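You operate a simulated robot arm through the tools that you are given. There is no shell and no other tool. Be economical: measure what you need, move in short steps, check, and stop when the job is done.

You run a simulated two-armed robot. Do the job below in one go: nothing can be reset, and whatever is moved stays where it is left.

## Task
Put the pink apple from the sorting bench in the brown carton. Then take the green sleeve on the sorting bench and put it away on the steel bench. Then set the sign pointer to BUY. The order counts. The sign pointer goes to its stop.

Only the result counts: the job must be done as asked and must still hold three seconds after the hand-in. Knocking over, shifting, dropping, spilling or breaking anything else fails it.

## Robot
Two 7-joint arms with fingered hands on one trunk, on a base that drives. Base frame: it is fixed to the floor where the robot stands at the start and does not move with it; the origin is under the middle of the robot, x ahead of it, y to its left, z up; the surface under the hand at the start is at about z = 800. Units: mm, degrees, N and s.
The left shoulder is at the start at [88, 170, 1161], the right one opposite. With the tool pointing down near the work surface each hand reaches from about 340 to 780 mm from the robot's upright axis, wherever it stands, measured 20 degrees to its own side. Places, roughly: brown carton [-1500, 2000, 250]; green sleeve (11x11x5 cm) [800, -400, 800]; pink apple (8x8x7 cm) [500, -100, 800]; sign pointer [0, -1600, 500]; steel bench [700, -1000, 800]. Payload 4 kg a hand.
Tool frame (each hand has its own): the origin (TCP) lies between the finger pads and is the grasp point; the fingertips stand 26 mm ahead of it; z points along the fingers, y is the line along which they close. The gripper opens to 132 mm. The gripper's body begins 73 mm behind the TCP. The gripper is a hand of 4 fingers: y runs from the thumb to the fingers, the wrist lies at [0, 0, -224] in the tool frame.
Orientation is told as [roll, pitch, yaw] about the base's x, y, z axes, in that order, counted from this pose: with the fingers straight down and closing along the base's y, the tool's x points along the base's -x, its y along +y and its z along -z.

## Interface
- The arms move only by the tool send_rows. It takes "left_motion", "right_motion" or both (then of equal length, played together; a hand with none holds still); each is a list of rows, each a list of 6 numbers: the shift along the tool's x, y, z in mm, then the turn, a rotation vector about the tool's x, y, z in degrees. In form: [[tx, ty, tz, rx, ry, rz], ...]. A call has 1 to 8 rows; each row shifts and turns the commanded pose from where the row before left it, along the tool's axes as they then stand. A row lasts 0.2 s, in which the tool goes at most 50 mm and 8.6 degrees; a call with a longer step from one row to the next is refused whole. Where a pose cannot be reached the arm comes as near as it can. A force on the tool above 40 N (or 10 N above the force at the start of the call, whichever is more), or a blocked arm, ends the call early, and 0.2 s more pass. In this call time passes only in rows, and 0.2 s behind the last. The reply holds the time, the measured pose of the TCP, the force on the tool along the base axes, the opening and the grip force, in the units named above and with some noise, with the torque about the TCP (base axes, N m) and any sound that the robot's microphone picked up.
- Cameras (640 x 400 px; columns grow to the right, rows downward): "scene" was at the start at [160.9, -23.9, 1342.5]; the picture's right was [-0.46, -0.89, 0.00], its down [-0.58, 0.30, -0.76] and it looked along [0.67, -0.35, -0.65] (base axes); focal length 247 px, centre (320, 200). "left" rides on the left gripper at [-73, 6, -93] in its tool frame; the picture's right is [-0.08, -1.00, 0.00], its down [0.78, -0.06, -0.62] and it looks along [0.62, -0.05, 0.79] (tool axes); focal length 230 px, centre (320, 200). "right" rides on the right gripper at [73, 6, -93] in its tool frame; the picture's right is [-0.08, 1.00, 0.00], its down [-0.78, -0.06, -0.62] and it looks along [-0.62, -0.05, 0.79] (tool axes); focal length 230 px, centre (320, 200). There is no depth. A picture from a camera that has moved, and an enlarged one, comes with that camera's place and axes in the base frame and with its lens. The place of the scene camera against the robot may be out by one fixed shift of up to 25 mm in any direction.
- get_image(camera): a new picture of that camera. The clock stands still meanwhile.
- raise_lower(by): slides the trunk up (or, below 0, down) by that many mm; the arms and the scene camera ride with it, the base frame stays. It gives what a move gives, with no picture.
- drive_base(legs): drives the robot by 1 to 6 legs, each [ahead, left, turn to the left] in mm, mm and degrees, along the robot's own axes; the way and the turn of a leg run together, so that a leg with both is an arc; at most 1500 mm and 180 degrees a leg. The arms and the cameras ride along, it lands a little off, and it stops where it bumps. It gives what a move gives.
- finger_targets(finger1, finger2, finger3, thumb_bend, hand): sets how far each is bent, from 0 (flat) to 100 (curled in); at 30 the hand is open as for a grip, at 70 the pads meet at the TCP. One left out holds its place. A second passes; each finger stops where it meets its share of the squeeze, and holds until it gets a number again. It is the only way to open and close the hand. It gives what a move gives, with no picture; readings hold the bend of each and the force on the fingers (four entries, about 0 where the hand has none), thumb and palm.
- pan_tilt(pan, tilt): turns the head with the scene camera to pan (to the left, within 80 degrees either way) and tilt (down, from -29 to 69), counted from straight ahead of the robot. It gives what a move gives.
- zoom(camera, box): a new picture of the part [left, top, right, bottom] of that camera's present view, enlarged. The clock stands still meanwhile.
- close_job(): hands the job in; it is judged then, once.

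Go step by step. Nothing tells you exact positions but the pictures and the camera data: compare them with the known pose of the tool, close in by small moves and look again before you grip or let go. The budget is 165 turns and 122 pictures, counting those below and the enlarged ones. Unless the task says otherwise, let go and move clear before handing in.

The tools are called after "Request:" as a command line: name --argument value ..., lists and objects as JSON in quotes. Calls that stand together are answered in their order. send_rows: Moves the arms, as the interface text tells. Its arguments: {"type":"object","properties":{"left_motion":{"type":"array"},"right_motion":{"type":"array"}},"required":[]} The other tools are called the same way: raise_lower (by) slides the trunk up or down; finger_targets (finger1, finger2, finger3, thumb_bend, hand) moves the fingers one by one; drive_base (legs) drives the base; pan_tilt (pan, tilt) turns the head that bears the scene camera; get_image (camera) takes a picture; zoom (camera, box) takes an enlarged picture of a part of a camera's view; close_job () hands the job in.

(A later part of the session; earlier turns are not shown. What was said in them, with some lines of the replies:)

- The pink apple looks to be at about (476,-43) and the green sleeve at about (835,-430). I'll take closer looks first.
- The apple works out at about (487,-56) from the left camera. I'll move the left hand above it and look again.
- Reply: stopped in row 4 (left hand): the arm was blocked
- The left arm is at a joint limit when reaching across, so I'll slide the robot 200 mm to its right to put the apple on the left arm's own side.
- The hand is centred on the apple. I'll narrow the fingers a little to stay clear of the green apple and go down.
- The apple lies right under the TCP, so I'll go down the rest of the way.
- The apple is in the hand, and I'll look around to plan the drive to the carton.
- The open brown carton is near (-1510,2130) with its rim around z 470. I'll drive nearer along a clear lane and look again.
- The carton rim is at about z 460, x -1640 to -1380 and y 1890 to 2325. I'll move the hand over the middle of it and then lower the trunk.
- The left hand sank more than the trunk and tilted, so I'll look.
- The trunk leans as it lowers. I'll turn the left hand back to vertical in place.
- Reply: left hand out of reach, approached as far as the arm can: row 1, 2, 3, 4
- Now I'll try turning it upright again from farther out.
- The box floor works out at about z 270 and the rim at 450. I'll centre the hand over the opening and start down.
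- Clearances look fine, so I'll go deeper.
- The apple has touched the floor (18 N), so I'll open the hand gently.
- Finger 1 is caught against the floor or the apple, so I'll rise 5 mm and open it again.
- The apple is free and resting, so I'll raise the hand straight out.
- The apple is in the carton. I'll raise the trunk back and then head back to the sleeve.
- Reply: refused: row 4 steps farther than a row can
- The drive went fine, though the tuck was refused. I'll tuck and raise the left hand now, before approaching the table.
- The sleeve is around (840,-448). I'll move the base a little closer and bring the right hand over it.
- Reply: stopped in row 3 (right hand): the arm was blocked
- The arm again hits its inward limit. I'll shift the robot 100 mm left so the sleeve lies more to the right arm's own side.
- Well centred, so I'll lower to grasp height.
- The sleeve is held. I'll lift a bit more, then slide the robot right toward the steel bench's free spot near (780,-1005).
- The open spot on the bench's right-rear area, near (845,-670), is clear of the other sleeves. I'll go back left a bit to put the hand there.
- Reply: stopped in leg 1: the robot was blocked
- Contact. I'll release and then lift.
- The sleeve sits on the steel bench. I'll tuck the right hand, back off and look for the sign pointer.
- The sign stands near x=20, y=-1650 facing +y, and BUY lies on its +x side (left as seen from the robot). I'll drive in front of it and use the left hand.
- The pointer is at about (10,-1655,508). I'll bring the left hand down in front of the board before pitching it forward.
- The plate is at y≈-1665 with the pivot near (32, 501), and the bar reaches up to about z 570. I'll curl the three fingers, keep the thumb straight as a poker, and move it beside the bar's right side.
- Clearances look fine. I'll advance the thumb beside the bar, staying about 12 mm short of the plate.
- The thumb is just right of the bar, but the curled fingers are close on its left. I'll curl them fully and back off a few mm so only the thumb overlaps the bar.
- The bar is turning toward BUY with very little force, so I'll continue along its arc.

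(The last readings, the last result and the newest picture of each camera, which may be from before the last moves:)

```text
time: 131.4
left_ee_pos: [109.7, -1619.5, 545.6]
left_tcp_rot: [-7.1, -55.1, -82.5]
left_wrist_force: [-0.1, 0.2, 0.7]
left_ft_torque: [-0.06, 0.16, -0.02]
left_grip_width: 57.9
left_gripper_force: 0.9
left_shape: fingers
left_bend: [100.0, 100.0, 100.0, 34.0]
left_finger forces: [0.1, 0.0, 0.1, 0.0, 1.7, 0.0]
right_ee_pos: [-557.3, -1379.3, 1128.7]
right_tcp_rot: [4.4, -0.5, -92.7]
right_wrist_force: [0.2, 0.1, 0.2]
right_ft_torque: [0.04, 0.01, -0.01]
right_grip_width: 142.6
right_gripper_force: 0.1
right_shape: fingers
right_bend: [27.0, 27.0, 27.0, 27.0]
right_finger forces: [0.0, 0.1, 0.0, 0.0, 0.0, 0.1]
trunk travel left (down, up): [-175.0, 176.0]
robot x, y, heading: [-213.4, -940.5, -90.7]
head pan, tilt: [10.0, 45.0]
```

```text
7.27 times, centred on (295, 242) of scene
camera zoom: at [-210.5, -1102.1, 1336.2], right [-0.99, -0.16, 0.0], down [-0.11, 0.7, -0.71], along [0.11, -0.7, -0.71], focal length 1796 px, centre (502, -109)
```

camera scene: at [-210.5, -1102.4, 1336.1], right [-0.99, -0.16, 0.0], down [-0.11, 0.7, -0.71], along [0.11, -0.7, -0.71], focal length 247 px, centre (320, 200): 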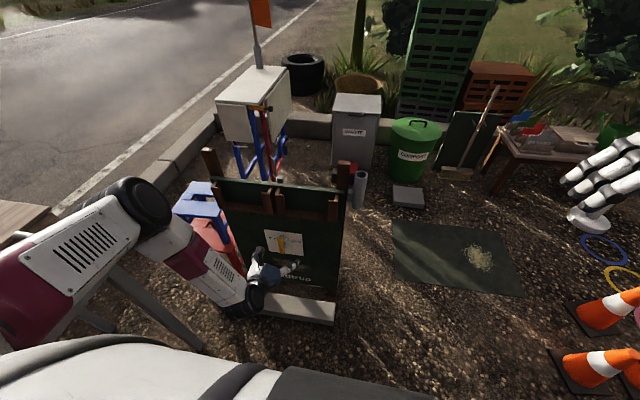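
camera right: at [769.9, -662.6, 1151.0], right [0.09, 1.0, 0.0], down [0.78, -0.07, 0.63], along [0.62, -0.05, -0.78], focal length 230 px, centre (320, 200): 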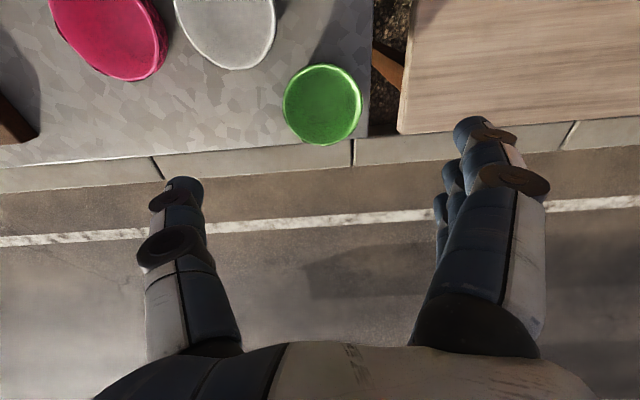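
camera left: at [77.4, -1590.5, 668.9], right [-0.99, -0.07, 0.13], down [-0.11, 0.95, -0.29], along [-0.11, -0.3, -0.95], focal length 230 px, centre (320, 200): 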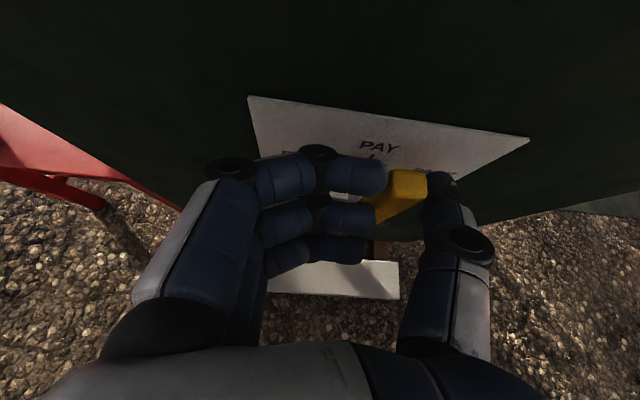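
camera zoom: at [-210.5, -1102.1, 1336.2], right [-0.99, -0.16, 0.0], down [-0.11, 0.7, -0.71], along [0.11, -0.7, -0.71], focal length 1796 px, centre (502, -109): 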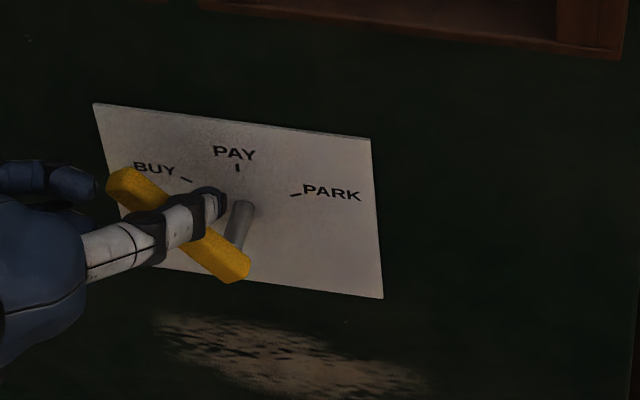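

Request:
send_rows --left_motion '[[3.2, 4.5, 2.2, 0, 0, 0], [3.2, 4, 2.2, 0, 0, 0]]'

Request:
zoom --camera "scene" --box '[260, 215, 330, 270]'

```text
time: 132.0
left_ee_pos: [117.8, -1617.8, 535.8]
left_tcp_rot: [-7.2, -55.0, -82.7]
left_wrist_force: [-0.2, -0.2, 1.8]
left_ft_torque: [-0.04, 0.14, 0.01]
left_grip_width: 57.9
left_gripper_force: 0.6
left_shape: fingers
left_bend: [100.0, 100.0, 100.0, 34.0]
left_finger forces: [0.1, 0.1, 0.0, 0.0, 1.9, 0.0]
right_ee_pos: [-557.2, -1380.2, 1129.0]
right_tcp_rot: [4.3, -0.4, -92.5]
right_wrist_force: [-0.1, -0.7, 0.7]
right_ft_torque: [0.02, 0.0, 0.01]
right_grip_width: 142.9
right_gripper_force: 0.0
right_shape: fingers
right_bend: [27.0, 27.0, 27.0, 27.0]
right_finger forces: [0.0, 0.0, 0.1, 0.1, 0.0, 0.0]
trunk travel left (down, up): [-175.0, 176.0]
robot x, y, heading: [-211.7, -940.0, -90.8]
head pan, tilt: [10.0, 45.0]
```

```text
7.27 times, centred on (295, 242) of scene
camera zoom: at [-210.5, -1102.1, 1336.1], right [-0.99, -0.16, 0.0], down [-0.11, 0.7, -0.71], along [0.11, -0.7, -0.71], focal length 1796 px, centre (502, -109)
```

zoom: 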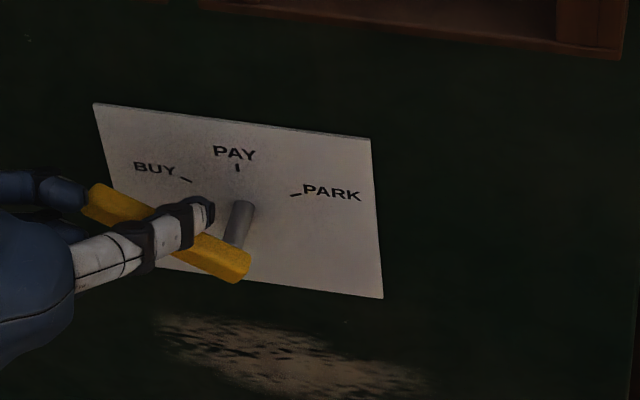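

Request:
send_rows --left_motion '[[3, 2.3, 2, 0, 0, 0], [3, 2, 2, 0, 0, 0]]'

Request:
zoom --camera "scene" --box '[260, 215, 330, 270]'

```text
time: 132.6
left_ee_pos: [121.5, -1620.6, 531.9]
left_tcp_rot: [-7.1, -55.3, -82.6]
left_wrist_force: [-0.7, 1.8, 14.9]
left_ft_torque: [-0.25, 1.06, -0.08]
left_grip_width: 59.8
left_gripper_force: 5.5
left_shape: fingers
left_bend: [100.0, 100.0, 100.0, 33.0]
left_finger forces: [0.1, 0.0, 0.0, 0.0, 12.5, 0.1]
right_ee_pos: [-557.4, -1377.4, 1129.5]
right_tcp_rot: [4.4, -0.5, -92.5]
right_wrist_force: [0.3, -0.7, 0.9]
right_ft_torque: [0.0, 0.01, 0.01]
right_grip_width: 142.6
right_gripper_force: 0.0
right_shape: fingers
right_bend: [27.0, 27.0, 27.0, 27.0]
right_finger forces: [0.1, 0.0, 0.0, 0.0, 0.0, 0.0]
trunk travel left (down, up): [-175.0, 176.0]
robot x, y, heading: [-214.9, -946.1, -90.9]
head pan, tilt: [10.0, 45.0]
```

```text
7.27 times, centred on (295, 242) of scene
camera zoom: at [-211.0, -1100.5, 1336.7], right [-0.99, -0.16, 0.0], down [-0.11, 0.7, -0.71], along [0.11, -0.7, -0.71], focal length 1796 px, centre (502, -109)
```

zoom: 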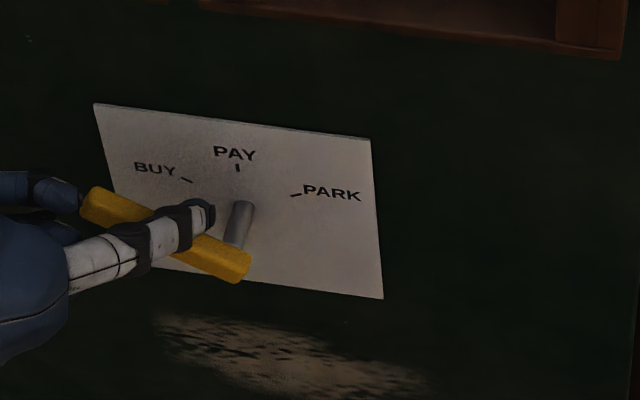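

The force rose to 15 N, so the pointer is at its BUY stop. I'll relieve the contact and withdraw straight back.

Request:
send_rows --left_motion '[[-3, -2.5, -2, 0, 0, 0], [-2, -2, -1.5, 0, 0, 0], [11, 0, -16.6, 0, 0, 0], [16.8, 0, -24.9, 0, 0, 0], [16.8, 0, -24.9, 0, 0, 0], [16.8, 0, -24.9, 0, 0, 0]]'

Request:
zoom --camera "scene" --box '[240, 205, 340, 285]'

Request:
get_image --camera "left"

```text
time: 134.0
left_ee_pos: [114.2, -1508.4, 538.3]
left_tcp_rot: [-7.1, -55.0, -82.6]
left_wrist_force: [-0.2, 0.2, 0.2]
left_ft_torque: [-0.02, -0.03, -0.01]
left_grip_width: 58.0
left_gripper_force: 0.0
left_shape: fingers
left_bend: [100.0, 100.0, 100.0, 34.0]
left_finger forces: [0.0, 0.1, 0.0, 0.0, 0.1, 0.1]
right_ee_pos: [-555.9, -1379.9, 1128.8]
right_tcp_rot: [4.2, -0.4, -92.5]
right_wrist_force: [0.0, 0.8, -0.2]
right_ft_torque: [-0.02, -0.02, -0.03]
right_grip_width: 142.4
right_gripper_force: 0.0
right_shape: fingers
right_bend: [27.0, 27.0, 27.0, 27.0]
right_finger forces: [0.0, 0.0, 0.1, 0.1, 0.0, 0.1]
trunk travel left (down, up): [-175.0, 176.0]
robot x, y, heading: [-214.1, -941.7, -90.7]
head pan, tilt: [10.0, 45.0]
```

```text
5.00 times, centred on (290, 245) of scene
camera zoom: at [-210.4, -1102.1, 1336.1], right [-0.99, -0.16, 0.0], down [-0.11, 0.7, -0.71], along [0.11, -0.7, -0.71], focal length 1235 px, centre (470, -25)
```

zoom: 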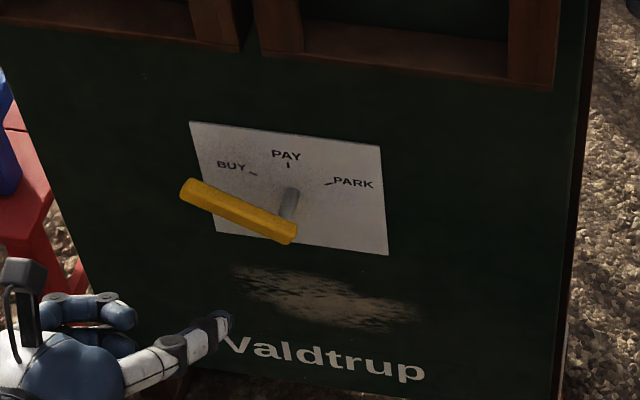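

```text
40 pictures are left
camera left: at [126.1, -1473.9, 652.1], right [-0.99, -0.07, 0.13], down [-0.11, 0.95, -0.29], along [-0.11, -0.3, -0.95], focal length 230 px, centre (320, 200)
```

left: 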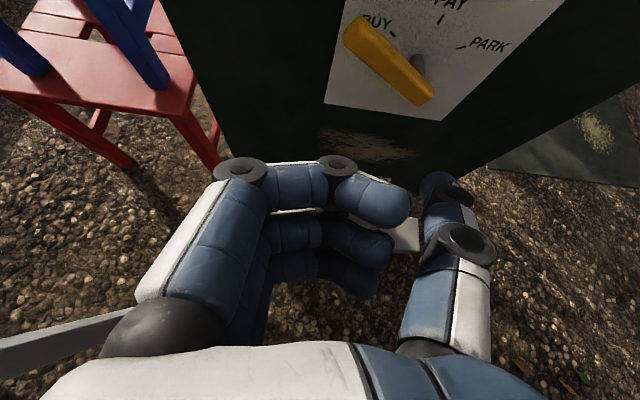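

The pointer holds at BUY. I'll take one last look back at the steel bench.

Request:
pan_tilt --pan 78 --tilt 25

Request:
pan_tilt --pan 80 --tilt 25

Request:
get_image --camera "scene"

```text
time: 135.4
left_ee_pos: [114.4, -1509.7, 538.7]
left_tcp_rot: [-7.1, -55.0, -82.7]
left_wrist_force: [-0.4, -0.6, 0.5]
left_ft_torque: [0.02, -0.01, -0.02]
left_grip_width: 57.8
left_gripper_force: 0.0
left_shape: fingers
left_bend: [100.0, 100.0, 100.0, 34.0]
left_finger forces: [0.1, 0.1, 0.0, 0.1, 0.1, 0.0]
right_ee_pos: [-556.8, -1379.0, 1128.5]
right_tcp_rot: [4.4, -0.5, -92.6]
right_wrist_force: [0.1, 0.7, -0.5]
right_ft_torque: [0.0, -0.01, 0.02]
right_grip_width: 142.5
right_gripper_force: 0.1
right_shape: fingers
right_bend: [27.0, 27.0, 27.0, 27.0]
right_finger forces: [0.0, 0.0, 0.0, 0.0, 0.0, 0.1]
trunk travel left (down, up): [-175.0, 176.0]
robot x, y, heading: [-215.2, -944.4, -90.8]
head pan, tilt: [78.0, 25.0]
```

```text
time: 136.1
left_ee_pos: [113.4, -1510.1, 537.8]
left_tcp_rot: [-7.2, -55.0, -82.7]
left_wrist_force: [0.2, 0.7, -0.1]
left_ft_torque: [-0.01, 0.01, -0.01]
left_grip_width: 57.9
left_gripper_force: 0.0
left_shape: fingers
left_bend: [100.0, 100.0, 100.0, 34.0]
left_finger forces: [0.0, 0.0, 0.0, 0.1, 0.1, 0.1]
right_ee_pos: [-556.8, -1379.7, 1129.2]
right_tcp_rot: [4.2, -0.3, -92.6]
right_wrist_force: [0.9, -0.7, -0.2]
right_ft_torque: [-0.01, 0.0, 0.01]
right_grip_width: 142.5
right_gripper_force: 0.2
right_shape: fingers
right_bend: [27.0, 27.0, 27.0, 27.0]
right_finger forces: [0.1, 0.0, 0.0, 0.0, 0.1, 0.1]
trunk travel left (down, up): [-175.0, 176.0]
robot x, y, heading: [-212.7, -941.7, -90.9]
head pan, tilt: [80.0, 25.0]
```

```text
39 pictures are left
camera scene: at [-133.0, -1039.3, 1366.7], right [-0.19, -0.98, 0.0], down [-0.42, 0.08, -0.91], along [0.89, -0.17, -0.42], focal length 247 px, centre (320, 200)
```

scene: 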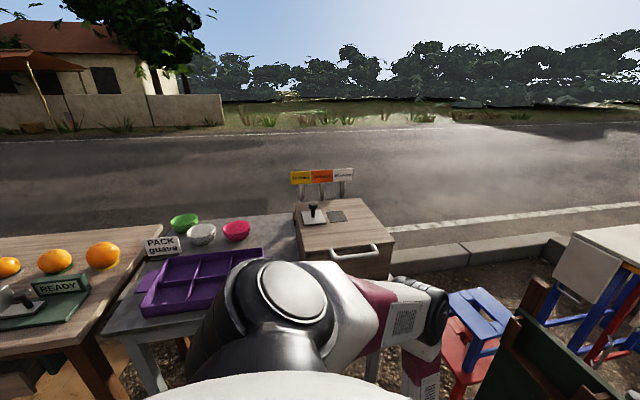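

The steel bench looks in order with the green sleeve standing on it, and both hands are clear, so I'm handing in.

Request:
close_job

```text
The job is handed in.
```

I did the three steps in the order you gave, and the job is handed in.

- **Apple:** the pink apple is on the floor of the brown carton.
- **Sleeve:** the green sleeve is standing on the steel bench, in the right rear corner beside the white sleeve.
- **Pointer:** the sign pointer is at BUY against its stop, and it stayed there when I took the hand away.

**Base bump:** while I lined up to set the sleeve down, the base was blocked once after moving about 10 mm. It probably touched the bench. In the last pictures, nothing on the bench or the part of the table I could see looked moved.
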